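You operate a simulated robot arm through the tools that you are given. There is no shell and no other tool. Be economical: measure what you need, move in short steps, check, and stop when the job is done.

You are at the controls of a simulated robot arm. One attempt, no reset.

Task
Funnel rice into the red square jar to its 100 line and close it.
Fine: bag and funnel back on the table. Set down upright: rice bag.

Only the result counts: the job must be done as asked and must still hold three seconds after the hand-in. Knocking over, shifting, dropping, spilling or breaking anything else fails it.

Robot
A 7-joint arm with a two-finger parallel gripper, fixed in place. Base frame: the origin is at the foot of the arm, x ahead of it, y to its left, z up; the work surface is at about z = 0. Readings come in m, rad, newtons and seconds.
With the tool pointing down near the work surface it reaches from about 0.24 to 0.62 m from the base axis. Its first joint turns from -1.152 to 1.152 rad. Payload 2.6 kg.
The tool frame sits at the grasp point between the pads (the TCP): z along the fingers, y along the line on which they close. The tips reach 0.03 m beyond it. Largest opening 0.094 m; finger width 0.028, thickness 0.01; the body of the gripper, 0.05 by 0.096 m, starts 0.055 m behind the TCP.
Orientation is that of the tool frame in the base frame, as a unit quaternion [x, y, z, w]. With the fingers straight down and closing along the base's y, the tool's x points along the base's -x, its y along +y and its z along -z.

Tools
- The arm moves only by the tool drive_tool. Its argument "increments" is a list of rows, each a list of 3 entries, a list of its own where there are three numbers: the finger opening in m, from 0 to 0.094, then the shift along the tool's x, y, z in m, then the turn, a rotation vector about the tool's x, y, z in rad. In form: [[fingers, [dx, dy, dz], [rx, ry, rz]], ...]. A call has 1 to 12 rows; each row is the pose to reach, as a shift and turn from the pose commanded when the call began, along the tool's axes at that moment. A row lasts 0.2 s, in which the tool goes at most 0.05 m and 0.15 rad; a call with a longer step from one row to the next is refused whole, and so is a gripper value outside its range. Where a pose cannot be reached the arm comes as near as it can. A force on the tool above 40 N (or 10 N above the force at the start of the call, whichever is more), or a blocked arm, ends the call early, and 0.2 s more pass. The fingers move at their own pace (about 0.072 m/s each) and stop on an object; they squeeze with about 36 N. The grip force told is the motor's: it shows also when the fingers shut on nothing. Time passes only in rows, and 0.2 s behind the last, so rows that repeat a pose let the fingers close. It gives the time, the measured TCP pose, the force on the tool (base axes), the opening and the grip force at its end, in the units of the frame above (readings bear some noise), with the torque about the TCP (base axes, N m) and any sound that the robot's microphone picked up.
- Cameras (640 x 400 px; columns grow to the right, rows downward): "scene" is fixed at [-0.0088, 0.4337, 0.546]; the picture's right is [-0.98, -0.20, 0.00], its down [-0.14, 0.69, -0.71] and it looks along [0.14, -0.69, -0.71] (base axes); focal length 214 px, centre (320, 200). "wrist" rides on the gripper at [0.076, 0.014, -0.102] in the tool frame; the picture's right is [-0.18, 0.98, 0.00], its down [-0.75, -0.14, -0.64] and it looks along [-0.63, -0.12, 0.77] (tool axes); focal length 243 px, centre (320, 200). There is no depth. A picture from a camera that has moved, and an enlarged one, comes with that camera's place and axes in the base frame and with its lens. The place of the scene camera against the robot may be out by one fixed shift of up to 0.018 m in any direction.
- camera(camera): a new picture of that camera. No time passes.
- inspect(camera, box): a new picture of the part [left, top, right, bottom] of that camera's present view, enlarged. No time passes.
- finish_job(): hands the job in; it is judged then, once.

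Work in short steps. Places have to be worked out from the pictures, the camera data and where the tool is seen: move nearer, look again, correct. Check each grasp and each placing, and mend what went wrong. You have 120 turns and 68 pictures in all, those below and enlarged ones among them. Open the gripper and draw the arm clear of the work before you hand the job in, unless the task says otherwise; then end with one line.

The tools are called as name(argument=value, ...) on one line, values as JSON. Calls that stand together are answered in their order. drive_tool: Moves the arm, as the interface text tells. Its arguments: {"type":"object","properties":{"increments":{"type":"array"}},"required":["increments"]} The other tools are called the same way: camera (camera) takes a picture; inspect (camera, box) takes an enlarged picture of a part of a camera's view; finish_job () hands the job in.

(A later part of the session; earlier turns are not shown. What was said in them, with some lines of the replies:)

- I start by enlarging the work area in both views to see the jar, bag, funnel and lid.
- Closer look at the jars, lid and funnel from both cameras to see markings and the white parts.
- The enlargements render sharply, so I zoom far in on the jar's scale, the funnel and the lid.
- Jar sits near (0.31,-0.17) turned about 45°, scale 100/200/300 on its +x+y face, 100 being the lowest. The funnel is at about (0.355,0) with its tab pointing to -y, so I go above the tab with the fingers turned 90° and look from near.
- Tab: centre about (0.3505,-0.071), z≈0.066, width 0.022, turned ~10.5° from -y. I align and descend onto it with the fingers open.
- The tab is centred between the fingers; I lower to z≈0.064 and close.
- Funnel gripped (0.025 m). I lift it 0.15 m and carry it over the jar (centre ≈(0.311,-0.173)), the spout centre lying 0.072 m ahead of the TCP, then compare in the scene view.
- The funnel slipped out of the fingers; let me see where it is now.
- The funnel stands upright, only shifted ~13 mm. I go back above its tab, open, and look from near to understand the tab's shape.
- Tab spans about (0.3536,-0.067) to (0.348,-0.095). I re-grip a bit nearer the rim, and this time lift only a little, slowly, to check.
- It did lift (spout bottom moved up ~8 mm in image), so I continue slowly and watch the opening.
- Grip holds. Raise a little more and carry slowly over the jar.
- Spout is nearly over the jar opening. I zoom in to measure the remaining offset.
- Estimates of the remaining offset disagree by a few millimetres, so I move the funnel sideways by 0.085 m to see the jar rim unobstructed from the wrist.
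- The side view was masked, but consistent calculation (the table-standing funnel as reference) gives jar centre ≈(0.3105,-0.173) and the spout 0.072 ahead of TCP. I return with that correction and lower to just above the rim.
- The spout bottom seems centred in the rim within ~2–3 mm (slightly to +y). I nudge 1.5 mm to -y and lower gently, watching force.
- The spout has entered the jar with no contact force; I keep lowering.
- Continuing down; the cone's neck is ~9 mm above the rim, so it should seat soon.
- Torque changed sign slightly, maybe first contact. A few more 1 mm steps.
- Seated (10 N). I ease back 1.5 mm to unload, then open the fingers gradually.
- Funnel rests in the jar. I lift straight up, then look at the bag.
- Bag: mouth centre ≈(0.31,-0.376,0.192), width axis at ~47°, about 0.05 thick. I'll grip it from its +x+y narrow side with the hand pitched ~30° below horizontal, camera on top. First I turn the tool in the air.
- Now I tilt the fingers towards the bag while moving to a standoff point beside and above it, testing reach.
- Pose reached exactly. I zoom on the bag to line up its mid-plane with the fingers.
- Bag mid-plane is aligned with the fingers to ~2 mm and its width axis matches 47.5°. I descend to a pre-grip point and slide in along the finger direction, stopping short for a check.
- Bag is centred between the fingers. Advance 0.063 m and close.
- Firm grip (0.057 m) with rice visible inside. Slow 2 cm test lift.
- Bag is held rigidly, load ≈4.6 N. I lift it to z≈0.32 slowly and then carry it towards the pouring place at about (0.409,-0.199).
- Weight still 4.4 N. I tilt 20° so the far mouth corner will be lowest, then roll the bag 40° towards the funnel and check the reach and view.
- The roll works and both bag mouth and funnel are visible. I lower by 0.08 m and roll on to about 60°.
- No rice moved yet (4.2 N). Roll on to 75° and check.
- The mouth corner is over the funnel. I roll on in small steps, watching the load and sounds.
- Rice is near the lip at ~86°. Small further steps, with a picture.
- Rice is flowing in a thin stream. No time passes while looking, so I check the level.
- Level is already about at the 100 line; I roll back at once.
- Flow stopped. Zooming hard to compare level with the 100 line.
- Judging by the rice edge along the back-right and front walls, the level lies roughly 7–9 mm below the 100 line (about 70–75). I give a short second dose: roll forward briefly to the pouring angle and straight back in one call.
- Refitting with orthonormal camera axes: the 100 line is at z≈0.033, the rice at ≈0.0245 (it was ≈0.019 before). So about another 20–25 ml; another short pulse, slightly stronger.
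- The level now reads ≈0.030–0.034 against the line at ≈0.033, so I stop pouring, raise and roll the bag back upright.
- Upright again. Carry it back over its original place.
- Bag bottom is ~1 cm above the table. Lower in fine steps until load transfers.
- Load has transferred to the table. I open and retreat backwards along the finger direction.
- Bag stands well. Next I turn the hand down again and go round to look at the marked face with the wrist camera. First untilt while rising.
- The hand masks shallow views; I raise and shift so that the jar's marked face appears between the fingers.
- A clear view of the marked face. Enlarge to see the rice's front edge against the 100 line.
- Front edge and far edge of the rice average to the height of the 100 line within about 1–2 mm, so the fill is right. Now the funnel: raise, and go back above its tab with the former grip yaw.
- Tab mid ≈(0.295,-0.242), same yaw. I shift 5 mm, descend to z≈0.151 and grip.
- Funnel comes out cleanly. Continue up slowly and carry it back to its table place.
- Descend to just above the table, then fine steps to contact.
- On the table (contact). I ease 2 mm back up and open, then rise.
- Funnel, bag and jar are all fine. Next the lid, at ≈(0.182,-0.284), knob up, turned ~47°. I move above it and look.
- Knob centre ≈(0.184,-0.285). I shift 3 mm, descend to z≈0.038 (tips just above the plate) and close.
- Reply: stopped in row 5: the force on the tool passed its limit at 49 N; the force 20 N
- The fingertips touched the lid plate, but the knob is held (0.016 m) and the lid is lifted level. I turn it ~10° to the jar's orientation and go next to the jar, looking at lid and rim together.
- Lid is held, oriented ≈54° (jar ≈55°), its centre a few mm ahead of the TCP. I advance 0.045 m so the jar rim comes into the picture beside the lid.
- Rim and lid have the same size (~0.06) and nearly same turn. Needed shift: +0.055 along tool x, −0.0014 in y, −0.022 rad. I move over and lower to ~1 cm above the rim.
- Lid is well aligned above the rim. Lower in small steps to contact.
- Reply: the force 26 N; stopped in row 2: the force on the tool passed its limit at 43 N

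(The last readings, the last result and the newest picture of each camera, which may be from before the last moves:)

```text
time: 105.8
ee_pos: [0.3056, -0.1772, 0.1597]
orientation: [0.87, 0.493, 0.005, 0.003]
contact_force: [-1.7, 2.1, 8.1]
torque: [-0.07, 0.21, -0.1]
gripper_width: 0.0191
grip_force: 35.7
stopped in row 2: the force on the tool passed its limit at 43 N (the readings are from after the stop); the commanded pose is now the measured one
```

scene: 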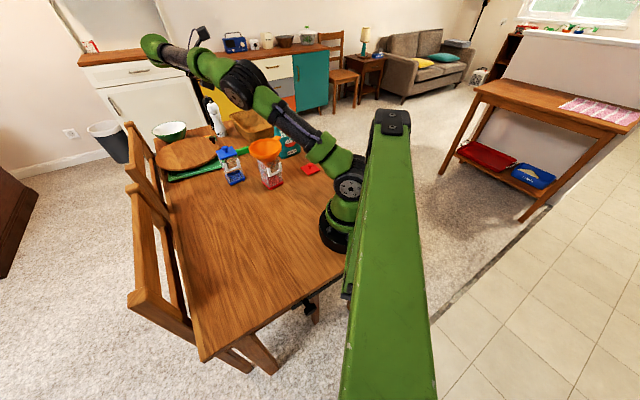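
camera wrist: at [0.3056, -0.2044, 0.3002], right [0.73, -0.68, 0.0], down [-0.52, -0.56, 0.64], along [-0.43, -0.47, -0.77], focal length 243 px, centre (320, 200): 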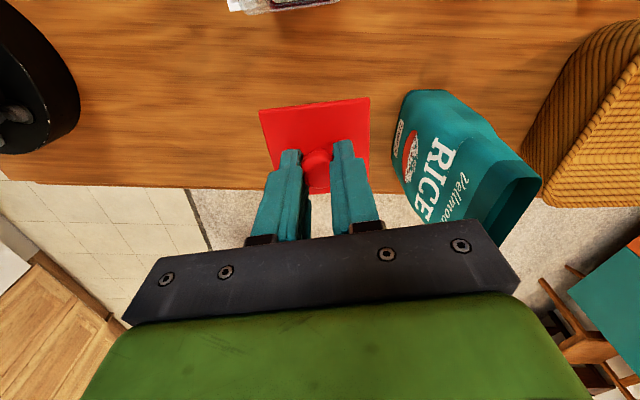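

Firm contact at z≈0.160. Look whether the lid is seated.

inspect(camera="scene", box=[254, 140, 288, 175])

```text
11.43 times, centred on (271, 158) of scene
camera zoom: at [-0.0089, 0.4337, 0.546], right [-0.98, -0.2, 0.0], down [-0.14, 0.69, -0.71], along [0.14, -0.69, -0.71], focal length 2451 px, centre (880, 686)
```

zoom: 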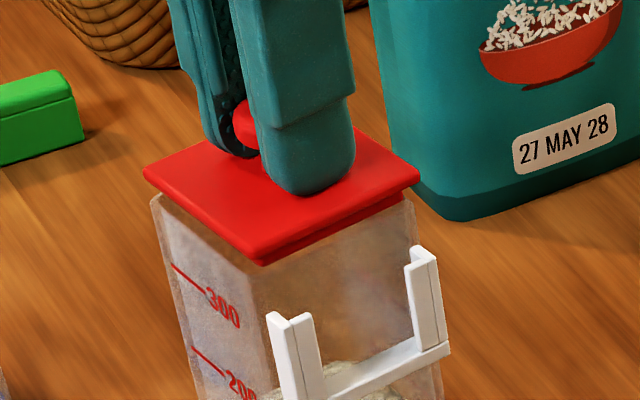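

The lid has a plug underneath that catches; the contact torque puts the touch on the far (−tool-x) side. I raise 4 mm, shift 3.5 mm along +tool x, and lower again.

drive_tool(increments=[[0.0, [0, 0, -0.003], [0, 0, 0]], [0.0, [0.001, 0, -0.005], [0, 0, 0]], [0.0, [0.0035, 0, -0.005], [0, 0, 0]], [0.0, [0.0035, 0, -0.005], [0, 0, 0]]])

drive_tool(increments=[[0.0, [0, 0, 0.0015], [0, 0, 0]], [0.0, [0, 0, 0.003], [0, 0, 0]], [0.0, [0, 0, 0.0045], [0, 0, 0]], [0.0, [0, 0, 0.006], [0, 0, 0]]])

```text
time: 106.8
ee_pos: [0.3085, -0.172, 0.1644]
orientation: [0.87, 0.492, 0.003, 0.004]
contact_force: [-0.8, 0.2, 0.8]
torque: [-0.01, -0.02, 0.02]
gripper_width: 0.0188
grip_force: 35.9
```

```text
time: 107.8
ee_pos: [0.3087, -0.1734, 0.1587]
orientation: [0.87, 0.493, 0.003, 0.004]
contact_force: [-0.3, -0.9, 0.5]
torque: [-0.03, -0.01, 0.0]
gripper_width: 0.0187
grip_force: 35.2
```

No contact and already lower than before: the plug is entering. Continue.

drive_tool(increments=[[0.0, [0, 0, 0.001], [0, 0, 0]], [0.0, [0, 0, 0.002], [0, 0, 0]], [0.0, [0, 0, 0.003], [0, 0, 0]]])

drive_tool(increments=[[0.0, [0, 0, 0.001], [0, 0, 0]], [0.0, [0, 0, 0.002], [0, 0, 0]]])

```text
time: 108.5
ee_pos: [0.3083, -0.1738, 0.1545]
orientation: [0.871, 0.492, 0.002, 0.004]
contact_force: [-0.2, -0.1, 1.2]
torque: [-0.01, -0.01, 0.01]
gripper_width: 0.0182
grip_force: 35.9
```

```text
time: 109.2
ee_pos: [0.3081, -0.1743, 0.1545]
orientation: [0.871, 0.492, 0.004, 0.004]
contact_force: [-4.9, -0.1, 14.5]
torque: [0.08, 0.15, 0.04]
gripper_width: 0.0172
grip_force: 36.3
heard: snap
```

A snap was heard: the lid has closed. I open the fingers and rise clear, then check.

drive_tool(increments=[[0.0, [0, 0, -0.001], [0, 0, 0]], [0.03, [0, 0, -0.001], [0, 0, 0]], [0.045, [0, 0, -0.001], [0, 0, 0]], [0.05, [0, 0, -0.001], [0, 0, 0]], [0.05, [0, 0, -0.012], [0, 0, 0]], [0.05, [0, 0, -0.04], [0, 0, 0]], [0.05, [0, 0, -0.08], [0, 0, 0]], [0.05, [0, 0, -0.12], [0, 0, 0]], [0.05, [0, 0, -0.16], [0, 0, 0]], [0.05, [0, 0, -0.2], [0, 0, 0]], [0.05, [0, 0, -0.22], [0, 0, 0]]])

inspect(camera="scene", box=[254, 140, 288, 190])

camera(camera="scene")

```text
time: 111.5
ee_pos: [0.3061, -0.1716, 0.3748]
orientation: [0.87, 0.493, 0.003, 0.005]
contact_force: [0.5, 0.1, -0.3]
torque: [0.02, -0.01, 0.01]
gripper_width: 0.0501
grip_force: 0.0
```

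```text
8.00 times, centred on (271, 165) of scene
camera zoom: at [-0.0089, 0.4337, 0.546], right [-0.98, -0.2, 0.0], down [-0.14, 0.69, -0.71], along [0.14, -0.69, -0.71], focal length 1716 px, centre (712, 480)
```

zoom: 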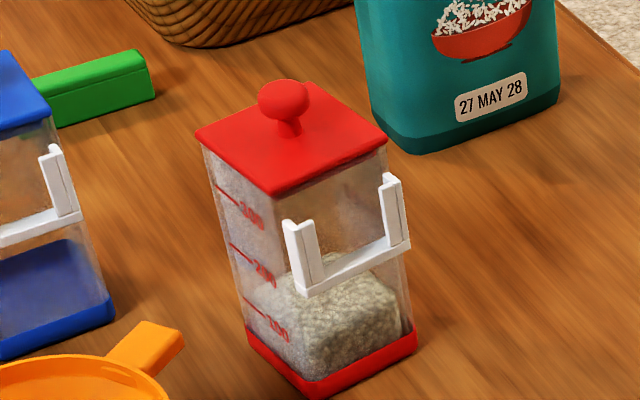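

```text
3 pictures are left
```

scene: 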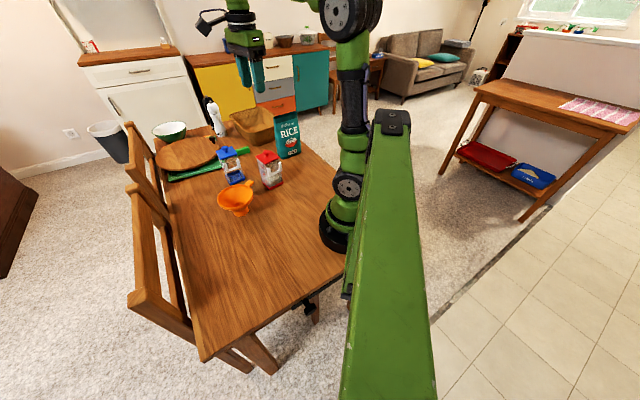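

The jar is closed and filled to the 100 line, the bag stands upright, the funnel is on the table, and the arm is clear. I hand the job in.

finish_job()

```text
The job is handed in.
```

I filled the red jar with rice to its 100 line, within about 1–2 mm as far as I could measure from the pictures, and snapped the lid shut. The rice bag is upright and the funnel is back on the table. The funnel slipped on my first lift and slid about 13 mm but stayed upright, and seating it moved the jar about 2 mm.
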